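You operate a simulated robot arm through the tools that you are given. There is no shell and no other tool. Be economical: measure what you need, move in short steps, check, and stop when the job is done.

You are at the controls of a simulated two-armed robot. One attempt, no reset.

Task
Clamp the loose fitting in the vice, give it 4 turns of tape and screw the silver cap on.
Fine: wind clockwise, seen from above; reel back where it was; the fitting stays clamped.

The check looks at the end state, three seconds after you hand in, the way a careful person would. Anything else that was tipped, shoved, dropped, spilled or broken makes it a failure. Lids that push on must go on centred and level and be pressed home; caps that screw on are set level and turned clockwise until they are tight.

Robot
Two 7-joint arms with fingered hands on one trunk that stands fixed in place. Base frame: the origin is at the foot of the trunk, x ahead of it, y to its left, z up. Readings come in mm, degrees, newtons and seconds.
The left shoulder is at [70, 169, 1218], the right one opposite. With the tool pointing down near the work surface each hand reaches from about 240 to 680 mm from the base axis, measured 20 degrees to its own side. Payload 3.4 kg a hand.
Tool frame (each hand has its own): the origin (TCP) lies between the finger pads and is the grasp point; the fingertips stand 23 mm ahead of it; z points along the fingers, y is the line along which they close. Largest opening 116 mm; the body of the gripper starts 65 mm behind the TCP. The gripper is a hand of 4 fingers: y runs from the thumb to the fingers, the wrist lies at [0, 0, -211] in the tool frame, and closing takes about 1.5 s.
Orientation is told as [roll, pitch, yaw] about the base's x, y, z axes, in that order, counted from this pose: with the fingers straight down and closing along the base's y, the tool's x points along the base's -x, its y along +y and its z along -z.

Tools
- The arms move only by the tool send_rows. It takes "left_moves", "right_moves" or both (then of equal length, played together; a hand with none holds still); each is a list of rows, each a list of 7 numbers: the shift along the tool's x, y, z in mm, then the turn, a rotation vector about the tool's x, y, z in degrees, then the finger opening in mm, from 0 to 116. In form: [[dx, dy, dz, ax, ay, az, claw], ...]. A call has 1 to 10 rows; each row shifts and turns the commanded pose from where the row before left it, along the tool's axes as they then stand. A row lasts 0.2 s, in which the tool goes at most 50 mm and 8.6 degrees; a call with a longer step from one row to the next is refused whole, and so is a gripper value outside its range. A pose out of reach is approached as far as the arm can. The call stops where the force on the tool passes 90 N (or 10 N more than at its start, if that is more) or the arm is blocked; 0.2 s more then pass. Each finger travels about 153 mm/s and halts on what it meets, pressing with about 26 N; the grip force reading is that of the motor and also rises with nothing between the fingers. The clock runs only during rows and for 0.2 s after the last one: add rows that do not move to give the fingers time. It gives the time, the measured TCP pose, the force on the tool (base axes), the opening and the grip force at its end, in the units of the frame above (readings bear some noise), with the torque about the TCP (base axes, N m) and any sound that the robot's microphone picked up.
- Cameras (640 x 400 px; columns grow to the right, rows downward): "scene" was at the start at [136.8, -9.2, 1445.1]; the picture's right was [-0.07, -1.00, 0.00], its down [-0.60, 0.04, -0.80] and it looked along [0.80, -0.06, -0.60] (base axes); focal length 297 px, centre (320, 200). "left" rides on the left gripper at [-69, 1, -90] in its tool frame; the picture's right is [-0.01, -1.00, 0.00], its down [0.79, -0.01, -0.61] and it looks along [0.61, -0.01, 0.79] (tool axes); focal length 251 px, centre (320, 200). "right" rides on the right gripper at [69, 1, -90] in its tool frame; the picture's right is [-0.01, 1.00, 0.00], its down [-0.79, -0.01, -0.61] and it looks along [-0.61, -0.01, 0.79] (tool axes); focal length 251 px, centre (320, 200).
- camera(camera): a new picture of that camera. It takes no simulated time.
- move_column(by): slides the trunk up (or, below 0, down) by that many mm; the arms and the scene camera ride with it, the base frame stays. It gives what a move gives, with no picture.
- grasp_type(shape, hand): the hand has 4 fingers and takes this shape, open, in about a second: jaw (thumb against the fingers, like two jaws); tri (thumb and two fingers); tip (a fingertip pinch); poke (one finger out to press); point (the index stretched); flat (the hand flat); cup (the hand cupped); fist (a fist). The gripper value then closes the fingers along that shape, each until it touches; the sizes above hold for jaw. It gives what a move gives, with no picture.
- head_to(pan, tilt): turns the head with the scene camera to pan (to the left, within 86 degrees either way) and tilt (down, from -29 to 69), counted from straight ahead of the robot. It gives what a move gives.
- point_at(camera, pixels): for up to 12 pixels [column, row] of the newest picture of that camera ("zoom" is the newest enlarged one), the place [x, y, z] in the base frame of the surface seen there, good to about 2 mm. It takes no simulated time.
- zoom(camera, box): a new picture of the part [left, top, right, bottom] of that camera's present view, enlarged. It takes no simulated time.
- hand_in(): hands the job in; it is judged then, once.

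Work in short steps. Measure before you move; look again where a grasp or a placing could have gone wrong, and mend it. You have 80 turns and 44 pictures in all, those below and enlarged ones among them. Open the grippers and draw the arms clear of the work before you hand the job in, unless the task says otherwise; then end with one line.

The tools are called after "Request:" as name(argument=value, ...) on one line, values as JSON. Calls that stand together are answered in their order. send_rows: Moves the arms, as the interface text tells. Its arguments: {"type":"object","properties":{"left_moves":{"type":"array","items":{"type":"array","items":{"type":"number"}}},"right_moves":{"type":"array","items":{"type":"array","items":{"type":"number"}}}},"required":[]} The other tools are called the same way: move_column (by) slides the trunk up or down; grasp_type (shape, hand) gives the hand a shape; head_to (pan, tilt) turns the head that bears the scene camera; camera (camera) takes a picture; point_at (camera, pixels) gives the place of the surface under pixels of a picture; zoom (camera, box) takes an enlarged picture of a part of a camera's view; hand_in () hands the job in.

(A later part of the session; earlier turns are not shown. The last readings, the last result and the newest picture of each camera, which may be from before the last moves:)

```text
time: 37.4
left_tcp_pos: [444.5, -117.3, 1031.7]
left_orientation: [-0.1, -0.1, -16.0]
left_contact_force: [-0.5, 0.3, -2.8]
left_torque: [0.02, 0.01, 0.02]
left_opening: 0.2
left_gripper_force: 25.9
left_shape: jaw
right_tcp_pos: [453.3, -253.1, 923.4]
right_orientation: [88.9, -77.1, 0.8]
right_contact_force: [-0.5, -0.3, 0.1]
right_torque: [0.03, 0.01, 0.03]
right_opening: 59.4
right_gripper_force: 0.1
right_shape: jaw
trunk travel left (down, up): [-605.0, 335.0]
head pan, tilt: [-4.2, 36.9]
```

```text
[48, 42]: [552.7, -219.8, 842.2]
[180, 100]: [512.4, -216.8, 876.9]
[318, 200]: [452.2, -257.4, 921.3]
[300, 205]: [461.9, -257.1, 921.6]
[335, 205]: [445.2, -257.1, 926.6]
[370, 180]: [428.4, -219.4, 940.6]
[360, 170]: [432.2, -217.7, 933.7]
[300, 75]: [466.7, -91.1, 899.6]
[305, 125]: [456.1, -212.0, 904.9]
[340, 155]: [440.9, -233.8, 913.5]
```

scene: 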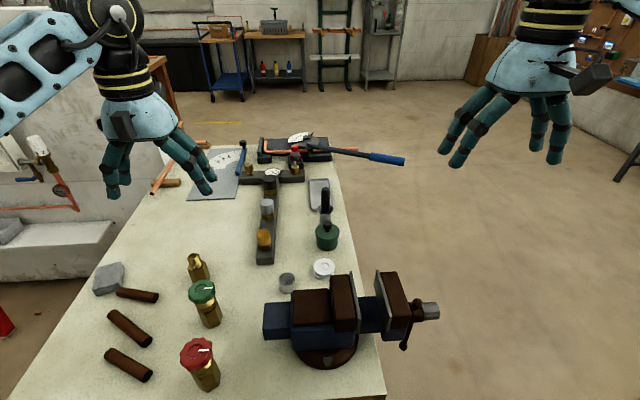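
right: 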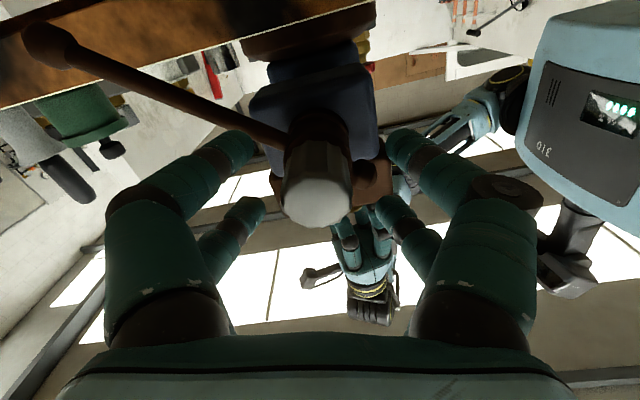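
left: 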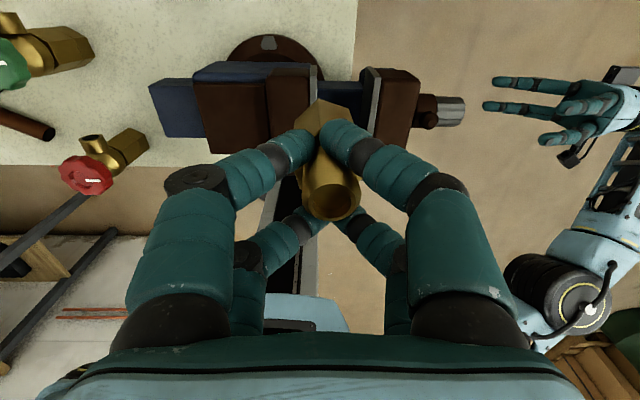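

The wind-back dragged the lever back (it is now at −51°), so the lever must be cleared when returning. Better: push the lever around in circles with the closed right hand. For that the trunk must be lower, so I first set the fitting down on the slide with the left hand; the right hand retreats meanwhile.

Request:
send_rows(left_moves=[[0, 0, 2, 0, 0, 0, 0], [0, 0, 2, 0, 0, 0, 0], [0, 0, 2, 0, 0, 0, 0], [0, 0, 0, 0, 0, 0, 0]], right_moves=[[0, 0, -25, 0, 0, 0, 60], [0, 0, -25, 0, 0, 0, 60], [0, 0, -10, 0, 0, 0, 60], [0, 0, 0, 0, 0, 0, 0]])

Request:
zoom(camera="left", box=[240, 60, 420, 230])

Request:
point_at(camera="zoom", pixels=[[275, 340], [375, 340], [320, 375], [320, 280], [330, 340], [160, 200], [430, 150], [100, 20], [370, 20]])

```text
time: 38.4
left_tcp_pos: [444.6, -117.7, 1025.9]
left_orientation: [-0.1, -0.1, -16.0]
left_contact_force: [0.4, 0.8, -3.8]
left_torque: [0.02, -0.02, -0.03]
left_opening: 0.2
left_gripper_force: 25.9
left_shape: jaw
right_tcp_pos: [453.0, -315.1, 922.6]
right_orientation: [88.8, -77.0, 0.8]
right_contact_force: [-0.4, -0.1, -0.1]
right_torque: [0.03, -0.01, 0.0]
right_opening: 0.0
right_gripper_force: 13.3
right_shape: jaw
trunk travel left (down, up): [-605.0, 335.0]
head pan, tilt: [-4.2, 36.9]
```

```text
2.35 times, centred on (330, 145) of left
```

zoom: 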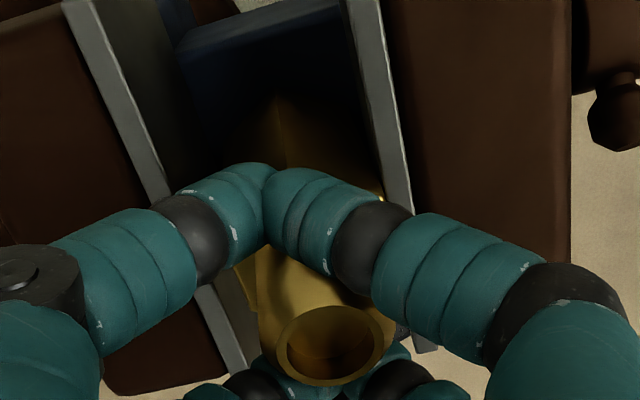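

```text
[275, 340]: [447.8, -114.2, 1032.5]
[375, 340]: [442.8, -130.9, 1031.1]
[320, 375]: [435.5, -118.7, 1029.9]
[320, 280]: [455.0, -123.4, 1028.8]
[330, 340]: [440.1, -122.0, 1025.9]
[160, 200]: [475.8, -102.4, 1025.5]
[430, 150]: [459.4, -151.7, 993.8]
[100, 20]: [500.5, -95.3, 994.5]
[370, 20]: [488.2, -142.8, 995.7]
```

Top is at ~1032 so the bottom is ~3 mm above the slide. I lower to contact, release, and draw the left hand up.

Request:
send_rows(left_moves=[[0, 0, 1.5, 0, 0, 0, 0], [0, 0, 1.5, 0, 0, 0, 0], [0, 0, 1, 0, 0, 0, 0], [0, 0, 0, 0, 0, 0, 0]])

Request:
send_rows(left_moves=[[0, 0, 0, 0, 0, 0, 10], [0, 0, 0, 0, 0, 0, 20], [0, 0, 0, 0, 0, 0, 40], [0, 0, 0, 0, 0, 0, 60], [0, 0, 0, 0, 0, 0, 60], [0, 0, -15, 0, 0, 0, 60], [0, 0, -40, 0, 0, 0, 60], [0, 0, -45, 0, 0, 0, 60], [0, 0, -45, 0, 0, 0, 60], [0, 0, 0, 0, 0, 0, 60]], right_moves=[[0, 0, 0, 0, 0, 8.5, 0], [0, 0, 0, 0, 0, 8.5, 0], [0, 0, 0, 0, 0, 8.5, 0], [0, 0, 0, 0, 0, 8.5, 0], [0, 0, 0, 0, 0, 8.5, 0], [0, 0, 0, 0, 0, 8.5, 0], [0, 0, 0, 0, 0, 8.5, 0], [0, 0, 0, 0, 0, 8.5, 0], [0, 0, 0, 0, 0, 8.5, 0], [0, 0, 0, 0, 0, 0.5, 0]])

Request:
camera(camera="left")

```text
time: 39.4
left_tcp_pos: [444.3, -115.7, 1022.3]
left_orientation: [-0.1, -0.2, -16.0]
left_contact_force: [3.5, 0.5, 9.4]
left_torque: [-0.03, -0.02, -0.01]
left_opening: 0.7
left_gripper_force: 26.4
left_shape: jaw
right_tcp_pos: [454.0, -315.1, 923.0]
right_orientation: [88.8, -77.0, 1.0]
right_contact_force: [-0.9, -0.1, -0.2]
right_torque: [0.0, -0.05, 0.01]
right_opening: 0.0
right_gripper_force: 26.6
right_shape: jaw
trunk travel left (down, up): [-605.0, 335.0]
head pan, tilt: [-4.2, 36.9]
```

```text
time: 41.6
left_tcp_pos: [449.2, -97.1, 1165.9]
left_orientation: [-1.3, 0.2, -14.5]
left_contact_force: [0.3, 0.1, -0.6]
left_torque: [0.03, 0.0, 0.02]
left_opening: 59.7
left_gripper_force: 0.1
left_shape: jaw
left hand out of reach, approached as far as the arm can: row 9
right_tcp_pos: [453.0, -314.0, 923.8]
right_orientation: [89.9, 0.1, -0.3]
right_contact_force: [0.0, 0.1, -0.2]
right_torque: [0.02, 0.01, -0.04]
right_opening: 0.0
right_gripper_force: 26.1
right_shape: jaw
trunk travel left (down, up): [-605.0, 335.0]
head pan, tilt: [-4.2, 36.9]
```

```text
17 pictures are left
```

left: 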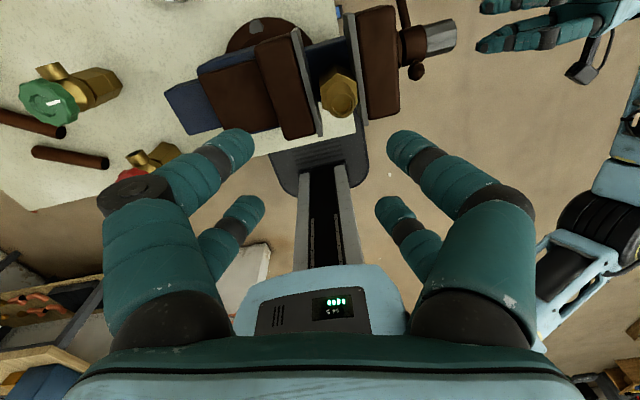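

The fitting stands upright in the gap. Trunk down 60, then the right hand goes to the trailing side of the lever and moves in.

Request:
move_column(by=-60)

Request:
send_rows(right_moves=[[-33, 15, 0, 0, 0, 0, 0], [-33, 15, 0, 0, 0, 0, 0], [-33, 14, 0, 0, 0, 0, 0], [0, 0, 30, 0, 0, 0, 0], [0, 0, 30, 0, 0, 0, 0], [0, 0, 26, 0, 0, 0, 0], [0, 0, 0, 0, 0, 0, 0]])

Request:
camera(camera="right")

```text
time: 42.6
left_tcp_pos: [449.3, -97.9, 1107.6]
left_orientation: [-1.4, -0.1, -14.4]
left_contact_force: [0.5, 0.3, 0.8]
left_torque: [-0.03, -0.02, 0.01]
left_opening: 59.7
left_gripper_force: 0.0
left_shape: jaw
right_tcp_pos: [453.3, -313.3, 862.8]
right_orientation: [89.7, 0.0, -0.3]
right_contact_force: [-0.9, 0.5, -0.5]
right_torque: [0.0, 0.01, -0.03]
right_opening: 0.0
right_gripper_force: 26.1
right_shape: jaw
trunk travel left (down, up): [-545.0, 395.0]
head pan, tilt: [-4.2, 36.9]
```

```text
time: 44.2
left_tcp_pos: [450.7, -96.9, 1108.9]
left_orientation: [-1.3, -0.2, -14.4]
left_contact_force: [-0.8, 0.1, 0.2]
left_torque: [0.0, 0.0, -0.01]
left_opening: 59.6
left_gripper_force: 0.0
left_shape: jaw
right_tcp_pos: [554.1, -229.6, 906.8]
right_orientation: [89.8, 0.0, -0.2]
right_contact_force: [-0.4, 0.4, 0.5]
right_torque: [0.01, 0.02, 0.02]
right_opening: 0.0
right_gripper_force: 25.9
right_shape: jaw
trunk travel left (down, up): [-545.0, 395.0]
head pan, tilt: [-4.2, 36.9]
```

```text
16 pictures are left
```

right: 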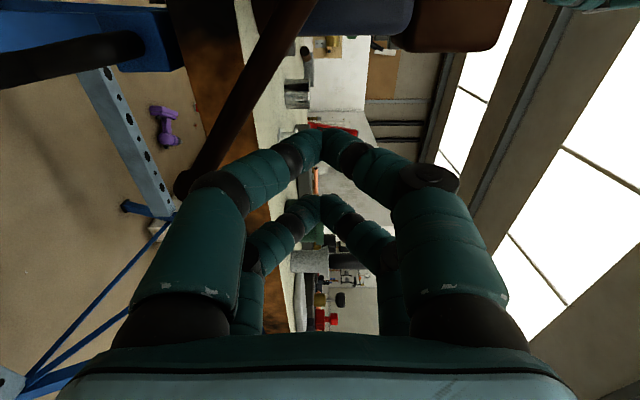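

The lever ball (180,185) is just below the hand as intended. I check the blue bracket's location before sweeping past it.

Request:
point_at(camera="right", pixels=[[150, 30], [170, 90], [80, 55], [20, 70], [225, 60], [180, 185], [240, 120], [215, 100]])

Request:
send_rows(right_moves=[[14.3, -36, 0, 0, 0, 0, 0], [25.5, -28.4, 0, 0, 0, 0, 0], [34.3, -16.7, 0, 0, 0, 0, 0]])

```text
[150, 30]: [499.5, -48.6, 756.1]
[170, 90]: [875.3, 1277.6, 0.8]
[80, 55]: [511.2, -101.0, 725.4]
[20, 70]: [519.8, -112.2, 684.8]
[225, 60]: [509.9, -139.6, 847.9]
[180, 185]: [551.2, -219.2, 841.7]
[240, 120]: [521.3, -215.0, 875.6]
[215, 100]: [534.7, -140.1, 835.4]
```

```text
time: 45.0
left_tcp_pos: [448.4, -98.1, 1109.0]
left_orientation: [-1.2, -0.2, -14.4]
left_contact_force: [-0.3, 0.4, -0.5]
left_torque: [0.01, -0.01, -0.02]
left_opening: 59.7
left_gripper_force: 0.0
left_shape: jaw
right_tcp_pos: [477.8, -229.0, 827.2]
right_orientation: [89.8, 0.0, -0.2]
right_contact_force: [-0.5, -0.6, -0.8]
right_torque: [0.02, -0.02, 0.0]
right_opening: 0.0
right_gripper_force: 25.7
right_shape: jaw
trunk travel left (down, up): [-545.0, 395.0]
head pan, tilt: [-4.2, 36.9]
```

Table edge is at y −140, no obstacle in the circle. Continue the circle to α=139° and on to 359°.

Request:
send_rows(right_moves=[[38.1, -2.7, 0, 0, 0, 0, 0], [36.3, 11.8, 0, 0, 0, 0, 0], [29.2, 24.6, 0, 0, 0, 0, 0], [17.9, 33.7, 0, 0, 0, 0, 0], [4, 37.9, 0, 0, 0, 0, 0], [-10.5, 36.7, 0, 0, 0, 0, 0], [-23.5, 30.1, 0, 0, 0, 0, 0]])

Request:
camera(camera="left")

```text
time: 46.6
left_tcp_pos: [450.3, -97.9, 1109.6]
left_orientation: [-1.3, -0.1, -14.4]
left_contact_force: [-0.1, 1.0, 0.6]
left_torque: [0.01, -0.02, 0.03]
left_opening: 59.5
left_gripper_force: 0.1
left_shape: jaw
right_tcp_pos: [386.5, -225.5, 999.3]
right_orientation: [89.9, 0.1, -0.2]
right_contact_force: [0.4, -0.1, 0.2]
right_torque: [-0.01, -0.01, 0.02]
right_opening: 0.1
right_gripper_force: 25.8
right_shape: jaw
trunk travel left (down, up): [-545.0, 395.0]
head pan, tilt: [-4.2, 36.9]
```

```text
15 pictures are left
```

left: 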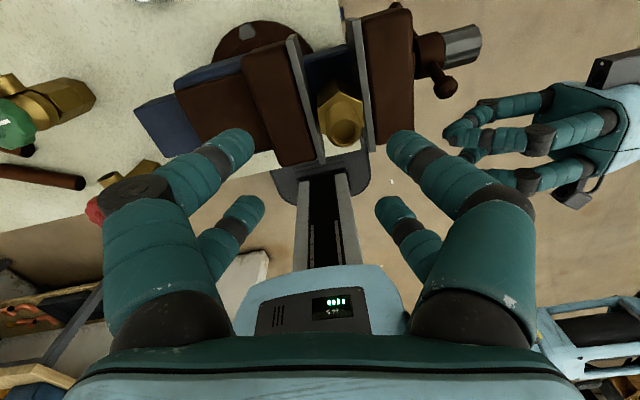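

I check whether the lever moved: ball at (447,85), jaw plates and fitting.

Request:
point_at(camera="left", pixels=[[447, 85], [435, 70], [430, 45], [298, 60], [300, 80], [362, 70], [362, 40], [340, 120], [332, 100], [475, 40], [340, 145]])

Request:
camera(camera="right")

```text
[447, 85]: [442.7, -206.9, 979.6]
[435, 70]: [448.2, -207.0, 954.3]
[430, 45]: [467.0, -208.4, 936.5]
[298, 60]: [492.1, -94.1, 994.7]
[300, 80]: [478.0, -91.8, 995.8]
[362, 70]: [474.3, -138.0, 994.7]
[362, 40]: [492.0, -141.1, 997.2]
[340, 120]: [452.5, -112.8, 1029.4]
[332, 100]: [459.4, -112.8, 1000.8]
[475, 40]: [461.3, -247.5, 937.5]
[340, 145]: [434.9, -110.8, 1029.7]
```

```text
14 pictures are left
```

right: 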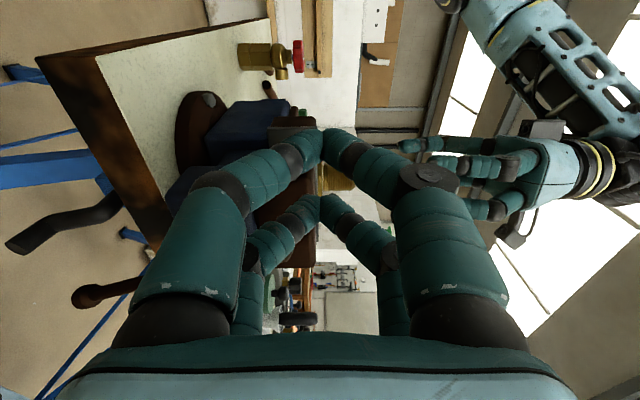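

I measure the lever end at (85,297) and look at what changed.

Request:
point_at(camera="right", pixels=[[85, 297], [115, 288], [75, 305], [275, 125], [270, 200], [265, 215], [290, 255]])

Request:
point_at(camera="left", pixels=[[481, 42], [470, 55], [415, 60], [410, 30], [372, 110], [310, 120], [323, 115], [365, 110]])

```text
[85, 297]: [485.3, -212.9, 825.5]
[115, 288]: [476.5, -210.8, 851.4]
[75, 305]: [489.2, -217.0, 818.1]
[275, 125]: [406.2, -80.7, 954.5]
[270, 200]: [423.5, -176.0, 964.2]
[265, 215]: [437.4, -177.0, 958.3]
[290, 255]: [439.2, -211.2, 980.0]
```

```text
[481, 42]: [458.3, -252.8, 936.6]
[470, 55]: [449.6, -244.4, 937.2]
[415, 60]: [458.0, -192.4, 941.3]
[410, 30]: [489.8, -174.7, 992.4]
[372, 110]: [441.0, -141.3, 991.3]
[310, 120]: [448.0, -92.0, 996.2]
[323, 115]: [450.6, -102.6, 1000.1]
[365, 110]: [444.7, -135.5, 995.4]
```

The lever did go round (jaw face moved −182→−176, ~6 mm per turn; the rod also slides in its collar). I keep circling at radius 85; the stop on force will tell when tight.

Request:
send_rows(right_moves=[[-38, 4, 0, 0, 0, 0, 0], [-32.1, 4.5, 0, 0, 0, 0, 0], [-31.6, -7.9, 0, 0, 0, 0, 0], [-26.1, -19, 0, 0, 0, 0, 0], [-17.3, -27.6, 0, 0, 0, 0, 0], [-5.6, -31.9, 0, 0, 0, 0, 0], [6.7, -31.7, 0, 0, 0, 0, 0], [18.2, -26.9, 0, 0, 0, 0, 0], [26.9, -18.2, 0, 0, 0, 0, 0], [31.7, -6.7, 0, 0, 0, 0, 0]])

Request:
send_rows(right_moves=[[31.9, 5.6, 0, 0, 0, 0, 0], [27.6, 17.3, 0, 0, 0, 0, 0], [19, 26.1, 0, 0, 0, 0, 0], [7.9, 31.6, 0, 0, 0, 0, 0], [-4.5, 32.1, 0, 0, 0, 0, 0], [-16.2, 28.1, 0, 0, 0, 0, 0], [-25.6, 19.9, 0, 0, 0, 0, 0], [-31.2, 9, 0, 0, 0, 0, 0]])

Request:
camera(camera="left")

```text
time: 48.8
left_tcp_pos: [448.1, -97.1, 1109.0]
left_orientation: [-1.3, -0.2, -14.4]
left_contact_force: [-0.2, -0.1, 0.6]
left_torque: [-0.05, -0.02, -0.01]
left_opening: 59.6
left_gripper_force: 0.1
left_shape: jaw
right_tcp_pos: [452.2, -227.1, 837.6]
right_orientation: [89.8, 0.0, -0.1]
right_contact_force: [0.2, -0.6, 0.0]
right_torque: [0.02, 0.0, -0.01]
right_opening: 0.0
right_gripper_force: 25.8
right_shape: jaw
trunk travel left (down, up): [-545.0, 395.0]
head pan, tilt: [-4.2, 36.9]
```

```text
time: 50.6
left_tcp_pos: [451.6, -98.2, 1109.0]
left_orientation: [-1.4, -0.1, -14.5]
left_contact_force: [0.1, 0.4, -0.7]
left_torque: [-0.01, 0.02, -0.01]
left_opening: 59.7
left_gripper_force: 0.0
left_shape: jaw
right_tcp_pos: [445.8, -228.3, 1007.9]
right_orientation: [89.9, 0.0, -0.2]
right_contact_force: [0.0, -0.8, 0.0]
right_torque: [0.02, 0.02, 0.0]
right_opening: 0.0
right_gripper_force: 25.8
right_shape: jaw
trunk travel left (down, up): [-545.0, 395.0]
head pan, tilt: [-4.2, 36.9]
```

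```text
13 pictures are left
```

left: 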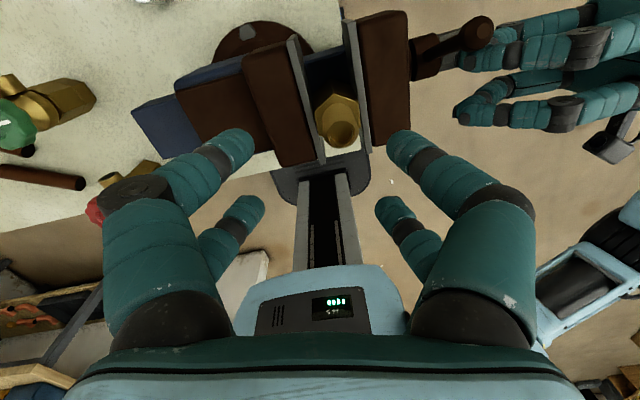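

The jaws are closing: plate right edge is now near the hex. I measure and continue.

Request:
point_at(camera="left", pixels=[[480, 30], [440, 55], [368, 120], [375, 140], [354, 60], [296, 60], [357, 75], [322, 110], [355, 120], [338, 100]])

Request:
send_rows(right_moves=[[-32, -2, 0, 0, 0, 0, 0], [-31.6, -10, 0, 0, 0, 0, 0], [-24, -19, 0, 0, 0, 0, 0], [-14, -27.6, 0, 0, 0, 0, 0], [-3, -31.9, 0, 0, 0, 0, 0], [6.7, -31.7, 0, 0, 0, 0, 0], [20, -27, 0, 0, 0, 0, 0], [28, -18.2, 0, 0, 0, 0, 0], [31.7, -6.7, 0, 0, 0, 0, 0]])

Request:
send_rows(right_moves=[[31.9, 5.6, 0, 0, 0, 0, 0], [27.6, 17.3, 0, 0, 0, 0, 0], [19, 26.1, 0, 0, 0, 0, 0], [7.9, 31.6, 0, 0, 0, 0, 0], [-4.5, 32.1, 0, 0, 0, 0, 0], [-16.2, 28.1, 0, 0, 0, 0, 0], [-25.6, 19.9, 0, 0, 0, 0, 0], [-31.2, 9, 0, 0, 0, 0, 0]])

```text
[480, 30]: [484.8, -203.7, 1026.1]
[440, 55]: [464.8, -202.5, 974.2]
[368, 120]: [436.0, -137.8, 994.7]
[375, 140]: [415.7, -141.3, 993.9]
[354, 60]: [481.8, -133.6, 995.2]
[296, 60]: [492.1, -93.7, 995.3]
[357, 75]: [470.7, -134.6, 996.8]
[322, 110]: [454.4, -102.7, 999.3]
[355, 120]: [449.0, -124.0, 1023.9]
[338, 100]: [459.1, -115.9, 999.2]
```

```text
time: 52.6
left_tcp_pos: [458.9, -98.4, 1104.9]
left_orientation: [-1.4, 0.4, -14.4]
left_contact_force: [0.3, 0.6, 0.5]
left_torque: [-0.04, 0.01, 0.0]
left_opening: 59.8
left_gripper_force: 0.1
left_shape: jaw
right_tcp_pos: [471.4, -229.3, 827.7]
right_orientation: [89.7, 0.5, -0.8]
right_contact_force: [55.7, -6.0, 12.0]
right_torque: [0.36, 1.13, -1.23]
right_opening: 0.2
right_gripper_force: 25.7
right_shape: jaw
trunk travel left (down, up): [-545.0, 395.0]
head pan, tilt: [-4.2, 36.9]
```

```text
time: 54.4
left_tcp_pos: [452.1, -97.7, 1107.9]
left_orientation: [-1.4, 0.0, -14.4]
left_contact_force: [0.3, -0.1, 0.4]
left_torque: [0.04, 0.02, 0.04]
left_opening: 59.8
left_gripper_force: 0.0
left_shape: jaw
right_tcp_pos: [457.2, -227.3, 1000.4]
right_orientation: [89.7, 0.1, -0.2]
right_contact_force: [-0.1, -0.6, 0.0]
right_torque: [0.03, -0.01, 0.03]
right_opening: 0.2
right_gripper_force: 26.2
right_shape: jaw
trunk travel left (down, up): [-545.0, 395.0]
head pan, tilt: [-4.2, 36.9]
```

A 56 N push was needed at the bottom – the jaws have met the fitting. I look at the state.

Request:
camera(camera="left")

Request:
point_at(camera="left", pixels=[[366, 120], [370, 140], [352, 60], [354, 75], [296, 60], [322, 110], [340, 120], [480, 35], [440, 55], [470, 60], [316, 110], [358, 105]])

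```text
12 pictures are left
```

left: 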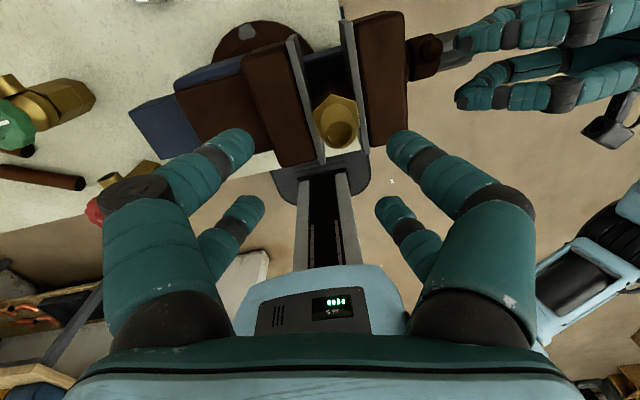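

```text
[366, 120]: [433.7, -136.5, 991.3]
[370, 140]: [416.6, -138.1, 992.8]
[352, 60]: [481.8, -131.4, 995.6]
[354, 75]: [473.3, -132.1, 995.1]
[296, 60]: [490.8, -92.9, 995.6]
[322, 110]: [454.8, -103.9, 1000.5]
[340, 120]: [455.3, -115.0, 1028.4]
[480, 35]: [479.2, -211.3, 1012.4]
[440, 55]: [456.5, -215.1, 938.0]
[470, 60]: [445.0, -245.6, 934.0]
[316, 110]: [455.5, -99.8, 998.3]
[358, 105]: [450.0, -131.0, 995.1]
```

Plates now sit at about −95 and −131: in contact with the hex. I make another sweep to tighten firmly, watching the force.

Request:
send_rows(right_moves=[[-32, -2, 0, 0, 0, 0, 0], [-26, -10, 0, 0, 0, 0, 0], [-20, -19, 0, 0, 0, 0, 0], [-10, -27.6, 0, 0, 0, 0, 0], [-3, -31.9, 0, 0, 0, 0, 0], [6.7, -31.7, 0, 0, 0, 0, 0], [20, -22, 0, 0, 0, 0, 0], [28, -16, 0, 0, 0, 0, 0]])

Request:
camera(camera="right")

```text
time: 56.2
left_tcp_pos: [448.4, -96.7, 1109.8]
left_orientation: [-1.3, -0.2, -14.4]
left_contact_force: [-0.7, -0.1, -0.2]
left_torque: [0.01, 0.03, 0.0]
left_opening: 59.7
left_gripper_force: 0.0
left_shape: jaw
right_tcp_pos: [492.6, -228.4, 843.1]
right_orientation: [89.8, -0.1, -0.2]
right_contact_force: [-0.4, 0.5, -0.5]
right_torque: [-0.01, -0.04, -0.01]
right_opening: 0.2
right_gripper_force: 26.0
right_shape: jaw
trunk travel left (down, up): [-545.0, 395.0]
head pan, tilt: [-4.2, 36.9]
```

```text
11 pictures are left
```

right: 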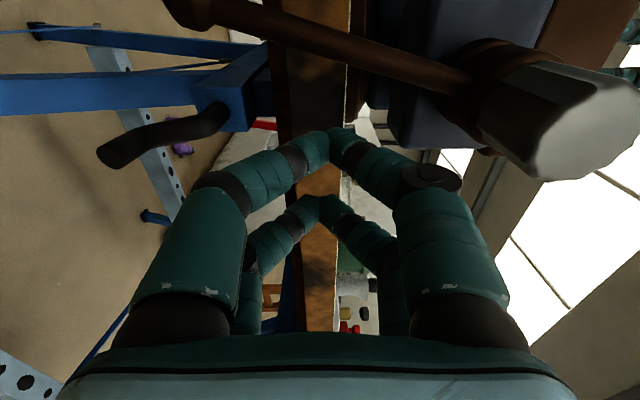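

The lever hangs slightly past bottom toward −x, the hand is behind it. Now push it on, clockwise, until the force stops it.

Request:
send_rows(right_moves=[[20, -6, 0, 0, 0, 0, 0], [20, 0, 0, 0, 0, 0, 0], [15, 2, 0, 0, 0, 0, 0], [15, 4, 0, 0, 0, 0, 0], [12, 6, 0, 0, 0, 0, 0], [12, 8, 0, 0, 0, 0, 0], [10, 10, 0, 0, 0, 0, 0]])

```text
time: 57.8
left_tcp_pos: [462.6, -94.9, 1105.0]
left_orientation: [-1.6, 0.3, -14.1]
left_contact_force: [0.2, 0.9, -0.6]
left_torque: [0.0, -0.02, -0.01]
left_opening: 59.9
left_gripper_force: 0.0
left_shape: jaw
right_tcp_pos: [398.4, -230.4, 858.4]
right_orientation: [89.6, 0.8, -0.8]
right_contact_force: [51.0, 3.2, -21.9]
right_torque: [-0.47, -0.75, -1.42]
right_opening: 0.0
right_gripper_force: 25.7
right_shape: jaw
trunk travel left (down, up): [-545.0, 395.0]
head pan, tilt: [-4.2, 36.9]
```

55 N resistance at radius ~85 while still turning a bit; one more push.

Request:
send_rows(right_moves=[[10, 12, 0, 0, 0, 0, 0], [8, 14, 0, 0, 0, 0, 0], [6, 15, 0, 0, 0, 0, 0], [4, 16, 0, 0, 0, 0, 0]])

Request:
camera(camera="right")

```text
time: 58.8
left_tcp_pos: [440.5, -95.7, 1112.0]
left_orientation: [-1.2, -0.5, -14.6]
left_contact_force: [-0.8, 1.4, 0.9]
left_torque: [-0.08, -0.01, -0.02]
left_opening: 59.8
left_gripper_force: 0.1
left_shape: jaw
right_tcp_pos: [349.6, -223.6, 926.8]
right_orientation: [89.9, -0.4, 0.1]
right_contact_force: [-0.4, 0.3, 0.9]
right_torque: [-0.02, 0.0, -0.04]
right_opening: 0.1
right_gripper_force: 26.1
right_shape: jaw
trunk travel left (down, up): [-545.0, 395.0]
head pan, tilt: [-4.2, 36.9]
```

```text
10 pictures are left
```

right: 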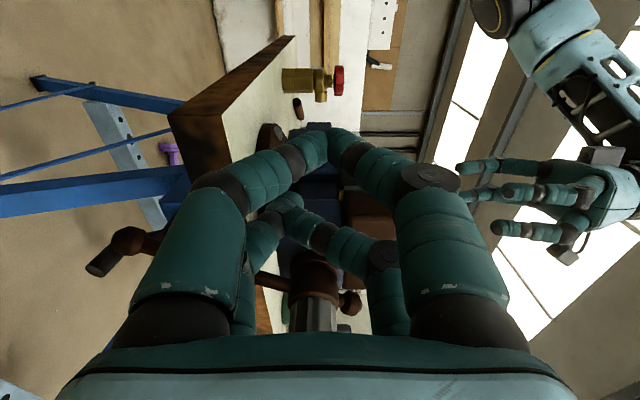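

The hand slipped past the lever after >50 N, so the vice is tight. I withdraw the right hand and send the left (yaw back to 0) above the reel at ≈(616,−52).

Request:
send_rows(left_moves=[[0, 0, 0, 0, 0, -7.2, 80], [0, 0, 0, 0, 0, -7.2, 80], [-41, 11.3, 0, 0, 0, 0, 80], [-41, 11.3, 0, 0, 0, 0, 80], [-41, 11.3, 0, 0, 0, 0, 80], [-40, 11.1, 0, 0, 0, 0, 80], [0, 0, 37, 0, 0, 0, 80], [0, 0, 37, 0, 0, 0, 80], [0, 0, 37, 0, 0, 0, 80], [0, 0, 37, 0, 0, 0, 80]], right_moves=[[0, 0, -30, 0, 0, 0, 0], [0, 0, -40, 0, 0, 0, 0], [0, 0, -40, 0, 0, 0, 0], [0, 0, -10, 0, 0, 0, 0], [0, 0, 0, 0, 0, 0, 0], [0, 0, 0, 0, 0, 0, 0], [0, 0, 0, 0, 0, 0, 0], [0, 0, 0, 0, 0, 0, 0], [0, 0, 0, 0, 0, 0, 0], [0, 0, 0, 0, 0, 0, 0]])

Request:
camera(camera="left")

```text
time: 61.0
left_tcp_pos: [585.8, -5.5, 927.1]
left_orientation: [-0.1, 0.0, -1.5]
left_contact_force: [1.1, 0.5, 0.0]
left_torque: [-0.05, -0.01, 0.0]
left_opening: 80.1
left_gripper_force: 0.1
left_shape: jaw
left hand out of reach, approached as far as the arm can: row 3, 4, 5, 6, 7, 8, 9, 10
right_tcp_pos: [358.8, -346.2, 921.0]
right_orientation: [89.9, 0.0, -0.2]
right_contact_force: [-0.7, 0.3, 0.2]
right_torque: [-0.03, 0.03, 0.03]
right_opening: 0.0
right_gripper_force: 25.9
right_shape: jaw
trunk travel left (down, up): [-545.0, 395.0]
head pan, tilt: [-4.2, 36.9]
```

```text
9 pictures are left
```

left: 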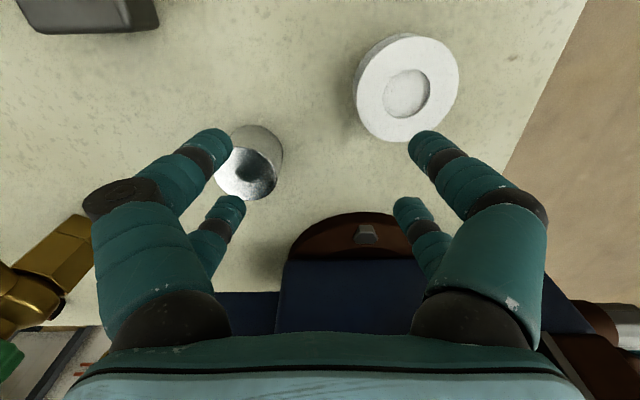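

The lowered trunk limits the left's lateral reach; the hand stopped at (586,−5) without touching anything. I measure reel and cap in this view, then raise the trunk.

Request:
point_at(camera="left", pixels=[[407, 85], [407, 40], [445, 85], [372, 90], [415, 130], [407, 55], [440, 60], [248, 175], [225, 175], [270, 180], [248, 155], [250, 193]])

Request:
move_column(by=120)

```text
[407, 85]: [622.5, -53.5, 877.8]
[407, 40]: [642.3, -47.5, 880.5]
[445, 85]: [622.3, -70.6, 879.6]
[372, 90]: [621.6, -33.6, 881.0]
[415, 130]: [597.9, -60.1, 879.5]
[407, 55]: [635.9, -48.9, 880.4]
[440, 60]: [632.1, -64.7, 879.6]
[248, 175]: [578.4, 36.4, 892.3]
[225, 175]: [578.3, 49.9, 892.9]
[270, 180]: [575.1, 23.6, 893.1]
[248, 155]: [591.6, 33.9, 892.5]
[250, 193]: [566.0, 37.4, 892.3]
```

```text
time: 62.5
left_tcp_pos: [584.9, -6.7, 1048.4]
left_orientation: [-0.2, 0.0, -1.6]
left_contact_force: [-0.5, 0.4, -0.2]
left_torque: [0.02, -0.03, -0.01]
left_opening: 79.8
left_gripper_force: 0.0
left_shape: jaw
right_tcp_pos: [357.8, -346.9, 1040.7]
right_orientation: [89.8, 0.0, -0.2]
right_contact_force: [-0.7, -0.9, 0.5]
right_torque: [0.01, -0.02, 0.03]
right_opening: 0.0
right_gripper_force: 25.9
right_shape: jaw
trunk travel left (down, up): [-665.0, 275.0]
head pan, tilt: [-4.2, 36.9]
```

Reel centre (620,−53), cap centre (578,36.5). I go over the reel and down to z≈930.

Request:
send_rows(left_moves=[[0, 0, 0, 0, 0, -1.6, 80], [-16, -23, 0, 0, 0, 0, 80], [-16.5, -23.3, 0, 0, 0, 0, 80], [0, 0, 30, 0, 0, 0, 80], [0, 0, 30, 0, 0, 0, 80], [0, 0, 30, 0, 0, 0, 80], [0, 0, 28, 0, 0, 0, 80], [0, 0, 0, 0, 0, 0, 80]])

```text
time: 64.3
left_tcp_pos: [580.8, -20.8, 923.9]
left_orientation: [-0.1, 0.0, 0.0]
left_contact_force: [-0.2, -1.3, -0.4]
left_torque: [-0.02, 0.0, -0.01]
left_opening: 79.8
left_gripper_force: 0.0
left_shape: jaw
left hand out of reach, approached as far as the arm can: row 2, 3
right_tcp_pos: [357.8, -347.0, 1041.0]
right_orientation: [89.8, 0.1, -0.2]
right_contact_force: [-0.5, 0.4, 0.0]
right_torque: [0.0, 0.02, 0.0]
right_opening: 0.0
right_gripper_force: 25.5
right_shape: jaw
trunk travel left (down, up): [-665.0, 275.0]
head pan, tilt: [-4.2, 36.9]
```

The left cannot reach across to the reel, so the right hand will do the reel. The left goes up and away while the right turns back to pointing down.

Request:
send_rows(left_moves=[[0, 0, -40, 0, 0, 0, 80], [0, 0, -40, 0, 0, 0, 80], [0, 0, -40, 0, 0, 0, 80], [0, 40, 0, 0, 0, 0, 80], [0, 40, 0, 0, 0, 0, 80], [0, 40, 0, 0, 0, 0, 80], [0, 40, 0, 0, 0, 0, 80], [0, 40, 0, 0, 0, 0, 80], [0, 40, 0, 0, 0, 0, 80], [0, 0, 0, 0, 0, 0, 80]], right_moves=[[0, 0, 0, 8.5, 0, 0, 80], [0, 0, 0, 8.5, 0, 0, 80], [0, 0, 0, 8.5, 0, 0, 80], [0, 0, 0, 8.5, 0, 0, 80], [0, 0, 0, 8.5, 0, 0, 80], [0, 0, 0, 8.5, 0, 0, 80], [0, 0, 0, 8.5, 0, 0, 80], [0, 0, 0, 8.5, 0, 0, 80], [0, 0, 0, 8.5, 0, 0, 80], [0, 0, 0, 8.5, 0, 0, 80]])

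Request:
send_rows(right_moves=[[0, 0, 0, 4.9, 0, 0, 80], [0, 0, -30, 0, 0, 0, 80], [0, 0, -30, 0, 0, 0, 80], [-35, 20, 0, 0, 0, 0, 80], [-35, 20, 0, 0, 0, 0, 80], [-35, 20, 0, 0, 0, 0, 80], [-35, 20, 0, 0, 0, 0, 80], [-35, 20, 0, 0, 0, 0, 80], [-35, 20, 0, 0, 0, 0, 80]])

```text
time: 66.5
left_tcp_pos: [581.1, 222.7, 1045.7]
left_orientation: [-0.1, 0.1, 0.0]
left_contact_force: [0.4, 0.2, -0.7]
left_torque: [0.03, 0.02, -0.01]
left_opening: 79.7
left_gripper_force: 0.1
left_shape: jaw
right_tcp_pos: [358.3, -345.3, 1040.7]
right_orientation: [4.5, 0.0, -0.1]
right_contact_force: [0.8, -0.3, -0.2]
right_torque: [-0.02, 0.02, -0.01]
right_opening: 79.7
right_gripper_force: 0.1
right_shape: jaw
trunk travel left (down, up): [-665.0, 275.0]
head pan, tilt: [-4.2, 36.9]
```

```text
time: 68.5
left_tcp_pos: [582.1, 221.0, 1044.4]
left_orientation: [-0.2, 0.2, 0.0]
left_contact_force: [-0.1, 1.2, 0.0]
left_torque: [-0.02, 0.0, -0.04]
left_opening: 79.8
left_gripper_force: 0.1
left_shape: jaw
right_tcp_pos: [567.3, -230.4, 1097.0]
right_orientation: [-0.2, 0.2, -0.4]
right_contact_force: [0.1, 0.2, 0.2]
right_torque: [-0.02, -0.01, -0.01]
right_opening: 79.9
right_gripper_force: 0.0
right_shape: jaw
right hand out of reach, approached as far as the arm can: row 9
trunk travel left (down, up): [-665.0, 275.0]
head pan, tilt: [-4.2, 36.9]
```

Now lower beside the table edge and go in over the reel at z≈960.

Request:
send_rows(right_moves=[[0, 0, 45, 0, 0, 0, 80], [0, 0, 45, 0, 0, 0, 80], [0, 0, 45, 0, 0, 0, 80], [-10, 35, 0, 0, 0, 0, 80], [-10, 35, 0, 0, 0, 0, 80], [-10, 35, 0, 0, 0, 0, 80], [-12, 35, 0, 0, 0, 0, 80], [-12, 36, 0, 0, 0, 0, 80], [0, 0, 0, 0, 0, 0, 80]])

```text
time: 70.5
left_tcp_pos: [580.3, 219.1, 1043.9]
left_orientation: [0.0, -0.1, 0.1]
left_contact_force: [0.1, 0.4, -0.1]
left_torque: [0.0, -0.05, -0.01]
left_opening: 79.8
left_gripper_force: 0.0
left_shape: jaw
right_tcp_pos: [511.6, -154.1, 987.9]
right_orientation: [-0.1, -0.1, -0.3]
right_contact_force: [1.3, -2.7, 0.3]
right_torque: [0.02, -0.01, 0.02]
right_opening: 78.7
right_gripper_force: 0.1
right_shape: jaw
right hand out of reach, approached as far as the arm can: row 4, 5, 6, 7, 8
trunk travel left (down, up): [-665.0, 275.0]
head pan, tilt: [-4.2, 36.9]
```

The arm got diverted back to (512,−154), near the vice with a slight touch. I raise the trunk 60 mm (back to the original height) to regain the reach.

Request:
move_column(by=60)

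Request:
send_rows(right_moves=[[-25, 0, 0, 0, 0, 0, 80], [-25, 0, 0, 0, 0, 0, 80], [-20, 20, 0, 0, 0, 0, 80], [-20, 30, 0, 0, 0, 0, 80], [-20, 30, 0, 0, 0, 0, 80], [0, 21, 0, 0, 0, 0, 80], [0, 0, 0, 0, 0, 0, 80]])

Request:
camera(camera="right")

```text
time: 71.5
left_tcp_pos: [579.4, 221.8, 1104.9]
left_orientation: [-0.2, 0.0, 0.0]
left_contact_force: [-0.1, -0.1, 0.1]
left_torque: [0.0, -0.01, -0.02]
left_opening: 79.8
left_gripper_force: 0.1
left_shape: jaw
right_tcp_pos: [511.3, -151.8, 1048.3]
right_orientation: [-0.1, -0.1, -0.3]
right_contact_force: [0.5, 0.2, 0.1]
right_torque: [-0.04, 0.0, 0.01]
right_opening: 79.8
right_gripper_force: 0.2
right_shape: jaw
trunk travel left (down, up): [-725.0, 215.0]
head pan, tilt: [-4.2, 36.9]
```

```text
time: 73.1
left_tcp_pos: [580.1, 221.3, 1105.0]
left_orientation: [-0.2, -0.1, 0.0]
left_contact_force: [-0.2, -0.2, -0.5]
left_torque: [0.03, -0.03, 0.01]
left_opening: 79.9
left_gripper_force: 0.1
left_shape: jaw
right_tcp_pos: [516.1, -152.2, 1061.2]
right_orientation: [0.1, -0.2, -0.2]
right_contact_force: [1.1, 0.8, -0.1]
right_torque: [0.01, 0.01, 0.03]
right_opening: 79.6
right_gripper_force: 0.0
right_shape: jaw
right hand out of reach, approached as far as the arm can: row 1, 2, 3, 4, 5, 6
trunk travel left (down, up): [-725.0, 215.0]
head pan, tilt: [-4.2, 36.9]
```

```text
8 pictures are left
```

right: 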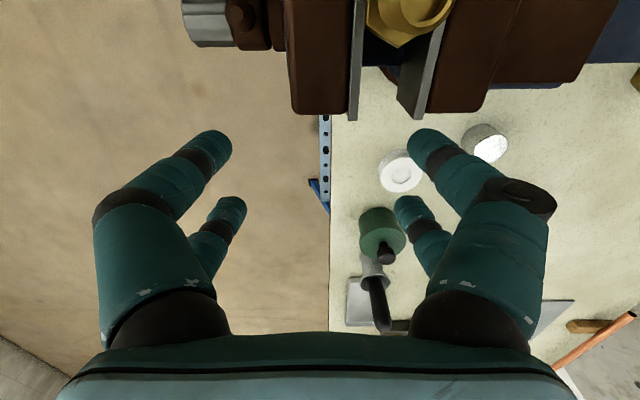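

The arm seems stuck in an awkward elbow configuration. I take it back to its starting pose region and try the forward reach from there.

Request:
send_rows(right_moves=[[0, -20, -40, 0, 0, 0, 80], [4, -20, -40, 0, 0, 0, 80], [8, -20, -40, 0, 0, 0, 80], [8, -20, -40, 0, 0, 0, 80], [8, -20, -40, 0, 0, 0, 80], [8, -20, 0, 0, 0, 0, 80], [0, 0, 0, 0, 0, 0, 80]])

Request:
send_rows(right_moves=[[-30, 20, 0, 0, 0, 0, 80], [-30, 20, 0, 0, 0, 0, 80], [-20, 30, 20, 0, 0, 0, 80], [-20, 30, 20, 0, 0, 0, 80], [-20, 30, 20, 0, 0, 0, 80], [-10, 30, 30, 0, 0, 0, 80], [-10, 30, 30, 0, 0, 0, 80], [0, 30, 30, 0, 0, 0, 80], [0, 0, 0, 0, 0, 0, 80]])

```text
time: 74.7
left_tcp_pos: [580.4, 221.0, 1106.0]
left_orientation: [-0.2, -0.1, 0.1]
left_contact_force: [0.0, -0.2, 0.6]
left_torque: [0.0, -0.03, 0.01]
left_opening: 79.9
left_gripper_force: 0.0
left_shape: jaw
right_tcp_pos: [481.1, -270.4, 1262.8]
right_orientation: [-0.1, -0.1, -0.3]
right_contact_force: [0.6, -0.1, 0.0]
right_torque: [0.0, 0.03, 0.04]
right_opening: 79.6
right_gripper_force: 0.1
right_shape: jaw
trunk travel left (down, up): [-725.0, 215.0]
head pan, tilt: [-4.2, 36.9]
```

```text
time: 76.7
left_tcp_pos: [579.6, 221.4, 1104.6]
left_orientation: [-0.2, -0.1, 0.0]
left_contact_force: [0.4, 0.3, -0.3]
left_torque: [-0.04, 0.0, -0.02]
left_opening: 80.0
left_gripper_force: 0.1
left_shape: jaw
right_tcp_pos: [514.3, -148.9, 1092.2]
right_orientation: [-0.1, -0.2, -0.1]
right_contact_force: [-0.4, 0.2, -0.4]
right_torque: [-0.02, 0.02, 0.01]
right_opening: 79.8
right_gripper_force: 0.1
right_shape: jaw
right hand out of reach, approached as far as the arm can: row 2, 3, 4, 5, 6, 7, 8
trunk travel left (down, up): [-725.0, 215.0]
head pan, tilt: [-4.2, 36.9]
```

Same boundary at y≈−150 although it is radially within reach, so a joint limit is likely. The yaw is free for the round reel, so I turn the hand 34° clockwise and test moving +x/+y.

Request:
send_rows(right_moves=[[0, 0, 0, 0, 0, 8.5, 80], [0, 0, 0, 0, 0, 8.5, 80], [0, 0, 0, 0, 0, 8.5, 80], [0, 0, 0, 0, 0, 8.5, 80], [-5.5, 27.5, 0, 0, 0, 0, 80], [-5.5, 27.5, 0, 0, 0, 0, 80]])

Request:
send_rows(right_moves=[[0, 0, 0, 0, 0, -8.5, 80], [0, 0, 0, 0, 0, -8.5, 80], [0, 0, 0, 0, 0, -8.5, 80], [0, 0, 0, 0, 0, -8.5, 80], [0, 0, 0, 0, 0, -8.5, 80], [0, 0, 0, 0, 0, -8.5, 80], [-20, 20, 0, 0, 0, 0, 80], [-20, 20, 0, 0, 0, 0, 80]])

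```text
time: 78.1
left_tcp_pos: [579.8, 221.0, 1105.9]
left_orientation: [-0.1, -0.1, 0.0]
left_contact_force: [0.0, 0.2, 1.0]
left_torque: [-0.01, 0.01, 0.01]
left_opening: 79.9
left_gripper_force: 0.0
left_shape: jaw
right_tcp_pos: [519.9, -154.6, 1095.4]
right_orientation: [0.0, 0.0, -34.2]
right_contact_force: [-0.2, -0.2, -1.1]
right_torque: [-0.01, 0.01, -0.03]
right_opening: 79.6
right_gripper_force: 0.1
right_shape: jaw
right hand out of reach, approached as far as the arm can: row 4, 5, 6
trunk travel left (down, up): [-725.0, 215.0]
head pan, tilt: [-4.2, 36.9]
```

```text
time: 79.9
left_tcp_pos: [579.2, 220.7, 1106.1]
left_orientation: [-0.3, 0.0, 0.0]
left_contact_force: [-0.4, 0.2, 0.2]
left_torque: [0.0, -0.03, -0.01]
left_opening: 79.8
left_gripper_force: 0.1
left_shape: jaw
right_tcp_pos: [509.1, -143.1, 1094.3]
right_orientation: [-0.1, -0.2, 16.8]
right_contact_force: [0.3, -0.2, -0.7]
right_torque: [0.0, 0.02, 0.0]
right_opening: 79.7
right_gripper_force: 0.0
right_shape: jaw
right hand out of reach, approached as far as the arm can: row 7, 8
trunk travel left (down, up): [-725.0, 215.0]
head pan, tilt: [-4.2, 36.9]
```

Yaw doesn't matter; the elbow posture was changed by the horizontal work. I retrace: go back down-right, tilt to horizontal, rise horizontally and un-tilt up high, reversing the way the posture arose.

Request:
send_rows(right_moves=[[0, 0, 0, 0, 0, 8.4, 80], [0, 0, 0, 0, 0, 8.4, 80], [15, -40, 0, 0, 0, 0, 80], [15, -40, 0, 0, 0, 0, 80], [30, -30, 0, 0, 0, 0, 80], [30, -30, 0, 0, 0, 0, 80], [30, -30, 0, 0, 0, 0, 80], [31, -30, 0, 0, 0, 0, 80], [0, 0, 25, 0, 0, 0, 80], [0, 0, 25, 0, 0, 0, 80]])

Request:
send_rows(right_moves=[[0, 0, 0, -8.5, 0, 0, 80], [0, 0, 0, -8.5, 0, 0, 80], [0, 0, 0, -8.5, 0, 0, 80], [0, 0, 0, -8.5, 0, 0, 80], [0, 0, 0, -8.5, 0, 0, 80], [0, 0, 0, -8.5, 0, 0, 80], [0, 0, 0, -8.5, 0, 0, 80], [0, 0, 0, -8.5, 0, 0, 80], [0, 0, 0, -8.5, 0, 0, 80], [0, 0, 0, -8.5, 0, 0, 80]])

Request:
send_rows(right_moves=[[-18, 30, -3, -5, 0, 0, 80], [-18, 30, -3, 0, 0, 0, 80], [-18, 30, -3, 0, 0, 0, 80], [-18, 30, -3, 0, 0, 0, 80], [-18, 30, -3, 0, 0, 0, 80], [-18, 30, -3, 0, 0, 0, 80], [-14, 18, -3, 0, 0, 0, 80], [0, 0, 0, 0, 0, 0, 80]])

Request:
send_rows(right_moves=[[0, 0, 0, 8.5, 0, 0, 80], [0, 0, 0, 8.5, 0, 0, 80], [0, 0, 0, 8.5, 0, 0, 80], [0, 0, 0, 8.5, 0, 0, 80], [0, 0, 0, 8.5, 0, 0, 80], [0, 20, 0, 8.5, 0, 0, 80], [0, 20, 0, 8.5, 0, 0, 80], [0, 20, 0, 8.5, 0, 0, 80], [0, 20, 0, 8.5, 0, 0, 80], [0, 20, 0, 8.5, 0, 0, 80]])

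Request:
send_rows(right_moves=[[0, 0, 0, 5, 0, 0, 80], [-20, 30, 0, 0, 0, 0, 80], [-20, 30, 20, 0, 0, 0, 80], [-20, 30, 20, 0, 0, 0, 80], [-20, 30, 20, 0, 0, 0, 80], [-20, 30, 20, 0, 0, 0, 80]])

```text
time: 82.1
left_tcp_pos: [580.1, 221.1, 1104.6]
left_orientation: [-0.2, 0.1, 0.1]
left_contact_force: [0.7, 1.1, -0.4]
left_torque: [0.02, 0.02, 0.01]
left_opening: 79.8
left_gripper_force: 0.1
left_shape: jaw
right_tcp_pos: [356.8, -344.2, 1043.8]
right_orientation: [0.1, 0.0, 0.0]
right_contact_force: [0.2, -0.3, -0.2]
right_torque: [-0.01, -0.01, -0.03]
right_opening: 79.7
right_gripper_force: 0.1
right_shape: jaw
trunk travel left (down, up): [-725.0, 215.0]
head pan, tilt: [-4.2, 36.9]
```

```text
time: 84.3
left_tcp_pos: [581.0, 220.9, 1105.2]
left_orientation: [-0.1, 0.0, 0.0]
left_contact_force: [-0.8, 0.1, 0.6]
left_torque: [0.02, 0.0, 0.0]
left_opening: 79.9
left_gripper_force: 0.1
left_shape: jaw
right_tcp_pos: [357.1, -344.2, 1044.2]
right_orientation: [85.0, -0.1, 0.0]
right_contact_force: [-0.4, -1.5, 0.4]
right_torque: [0.01, 0.01, 0.0]
right_opening: 79.8
right_gripper_force: 0.0
right_shape: jaw
trunk travel left (down, up): [-725.0, 215.0]
head pan, tilt: [-4.2, 36.9]
```

```text
time: 86.1
left_tcp_pos: [579.6, 220.3, 1106.0]
left_orientation: [-0.2, -0.1, 0.0]
left_contact_force: [-0.1, -0.1, -0.5]
left_torque: [0.04, 0.0, 0.02]
left_opening: 79.8
left_gripper_force: 0.1
left_shape: jaw
right_tcp_pos: [476.4, -362.4, 1244.1]
right_orientation: [89.9, -0.1, 0.1]
right_contact_force: [-0.6, 0.4, -0.2]
right_torque: [0.0, 0.02, 0.0]
right_opening: 80.0
right_gripper_force: 0.1
right_shape: jaw
trunk travel left (down, up): [-725.0, 215.0]
head pan, tilt: [-4.2, 36.9]
```

```text
time: 88.3
left_tcp_pos: [579.3, 222.9, 1104.2]
left_orientation: [-0.3, -0.1, 0.0]
left_contact_force: [0.0, 0.5, -0.6]
left_torque: [-0.02, -0.01, 0.0]
left_opening: 79.8
left_gripper_force: 0.1
left_shape: jaw
right_tcp_pos: [477.3, -277.8, 1292.2]
right_orientation: [4.6, 0.0, -0.2]
right_contact_force: [-0.3, 0.2, -0.4]
right_torque: [0.0, 0.01, 0.01]
right_opening: 79.7
right_gripper_force: 0.0
right_shape: jaw
trunk travel left (down, up): [-725.0, 215.0]
head pan, tilt: [-4.2, 36.9]
```

```text
time: 89.7
left_tcp_pos: [581.0, 222.9, 1104.9]
left_orientation: [-0.3, 0.0, 0.0]
left_contact_force: [0.4, 0.6, 0.3]
left_torque: [0.0, 0.01, -0.03]
left_opening: 80.0
left_gripper_force: 0.2
left_shape: jaw
right_tcp_pos: [582.1, -125.2, 1211.9]
right_orientation: [-0.2, 0.0, 0.0]
right_contact_force: [0.5, 0.4, 0.0]
right_torque: [-0.03, 0.02, 0.02]
right_opening: 79.8
right_gripper_force: 0.1
right_shape: jaw
trunk travel left (down, up): [-725.0, 215.0]
head pan, tilt: [-4.2, 36.9]
```

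Posture restored — it now reaches (582,−125). Trunk down 60 to bring the shoulder level right, then descend and go over the reel.

Request:
move_column(by=-60)

Request:
send_rows(right_moves=[[0, 0, 40, 0, 0, 0, 80], [0, 0, 40, 0, 0, 0, 80], [0, 0, 40, 0, 0, 0, 80], [0, 0, 40, 0, 0, 0, 80], [0, 0, 30, 0, 0, 0, 80], [-13, 24, 0, 0, 0, 0, 80], [-13, 24, 0, 0, 0, 0, 80], [-14, 24, 0, 0, 0, 0, 80], [0, 0, 0, 0, 0, 0, 80]])

Request:
camera(camera="right")

```text
time: 90.7
left_tcp_pos: [578.8, 220.9, 1045.0]
left_orientation: [-0.2, -0.1, 0.0]
left_contact_force: [0.2, 0.2, 0.3]
left_torque: [0.0, -0.01, 0.03]
left_opening: 79.9
left_gripper_force: 0.1
left_shape: jaw
right_tcp_pos: [579.5, -126.7, 1153.1]
right_orientation: [-0.1, 0.0, 0.1]
right_contact_force: [-0.2, -1.5, 0.3]
right_torque: [-0.01, -0.01, -0.01]
right_opening: 79.8
right_gripper_force: 0.0
right_shape: jaw
trunk travel left (down, up): [-665.0, 275.0]
head pan, tilt: [-4.2, 36.9]
```

```text
time: 92.7
left_tcp_pos: [579.2, 220.4, 1046.5]
left_orientation: [-0.1, -0.2, 0.0]
left_contact_force: [0.0, 0.5, 1.0]
left_torque: [0.01, 0.01, -0.01]
left_opening: 79.9
left_gripper_force: 0.0
left_shape: jaw
right_tcp_pos: [618.9, -55.1, 963.8]
right_orientation: [-0.2, -0.1, 0.1]
right_contact_force: [-0.7, -0.1, 0.0]
right_torque: [0.04, 0.02, 0.03]
right_opening: 80.0
right_gripper_force: 0.1
right_shape: jaw
trunk travel left (down, up): [-665.0, 275.0]
head pan, tilt: [-4.2, 36.9]
```

```text
7 pictures are left
```

right: 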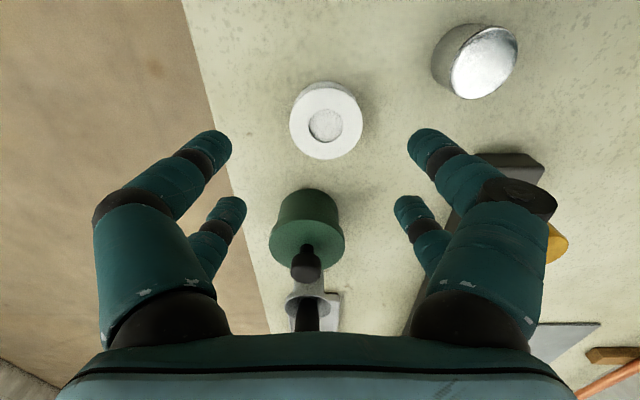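

I measure the reel edge and the green bottle beyond it before descending.

Request:
point_at(camera="right", pixels=[[325, 93], [325, 154], [293, 121], [357, 121], [325, 122], [305, 200], [275, 230], [340, 240], [305, 270], [475, 70], [455, 60], [505, 60]])

```text
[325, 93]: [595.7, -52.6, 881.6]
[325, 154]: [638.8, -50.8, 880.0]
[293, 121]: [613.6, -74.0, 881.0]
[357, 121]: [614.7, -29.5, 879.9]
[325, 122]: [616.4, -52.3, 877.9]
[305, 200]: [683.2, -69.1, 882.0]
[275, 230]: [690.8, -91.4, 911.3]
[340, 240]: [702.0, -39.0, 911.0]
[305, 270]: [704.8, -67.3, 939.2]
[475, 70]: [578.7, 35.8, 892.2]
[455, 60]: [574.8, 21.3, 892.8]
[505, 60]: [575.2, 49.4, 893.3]
```

Reel centre is (617.5,−51.5), Ø≈48, bottle starts at x=676. I descend to z≈885 and close.

Request:
send_rows(right_moves=[[0, 3.5, 25, 0, 0, 0, 80], [0, 0, 25, 0, 0, 0, 80], [0, 0, 15, 0, 0, 0, 80], [0, 0, 8, 0, 0, 0, 80], [0, 0, 5, 0, 0, 0, 80], [0, 0, 0, 0, 0, 0, 80]])

Request:
send_rows(right_moves=[[0, 0, 0, 0, 0, 0, 60], [0, 0, 0, 0, 0, 0, 45], [0, 0, 0, 0, 0, 0, 30], [0, 0, 0, 0, 0, 0, 30], [0, 0, 0, 0, 0, 0, 30]])

```text
time: 94.1
left_tcp_pos: [580.3, 221.3, 1045.8]
left_orientation: [-0.2, -0.1, 0.1]
left_contact_force: [0.0, -0.6, 0.3]
left_torque: [-0.01, -0.01, 0.01]
left_opening: 79.9
left_gripper_force: 0.0
left_shape: jaw
right_tcp_pos: [615.6, -52.6, 884.5]
right_orientation: [-0.2, -0.1, -0.1]
right_contact_force: [-0.1, 0.2, 0.8]
right_torque: [0.0, -0.02, 0.0]
right_opening: 79.7
right_gripper_force: 0.1
right_shape: jaw
trunk travel left (down, up): [-665.0, 275.0]
head pan, tilt: [-4.2, 36.9]
```

```text
time: 95.3
left_tcp_pos: [579.7, 220.4, 1045.7]
left_orientation: [-0.1, 0.0, 0.0]
left_contact_force: [-0.1, -0.1, -0.7]
left_torque: [0.0, 0.0, -0.03]
left_opening: 79.8
left_gripper_force: 0.1
left_shape: jaw
right_tcp_pos: [617.9, -53.3, 884.6]
right_orientation: [-0.1, -0.1, 0.0]
right_contact_force: [0.3, 0.2, 0.0]
right_torque: [0.03, -0.01, 0.0]
right_opening: 31.7
right_gripper_force: 25.8
right_shape: jaw
trunk travel left (down, up): [-665.0, 275.0]
head pan, tilt: [-4.2, 36.9]
```

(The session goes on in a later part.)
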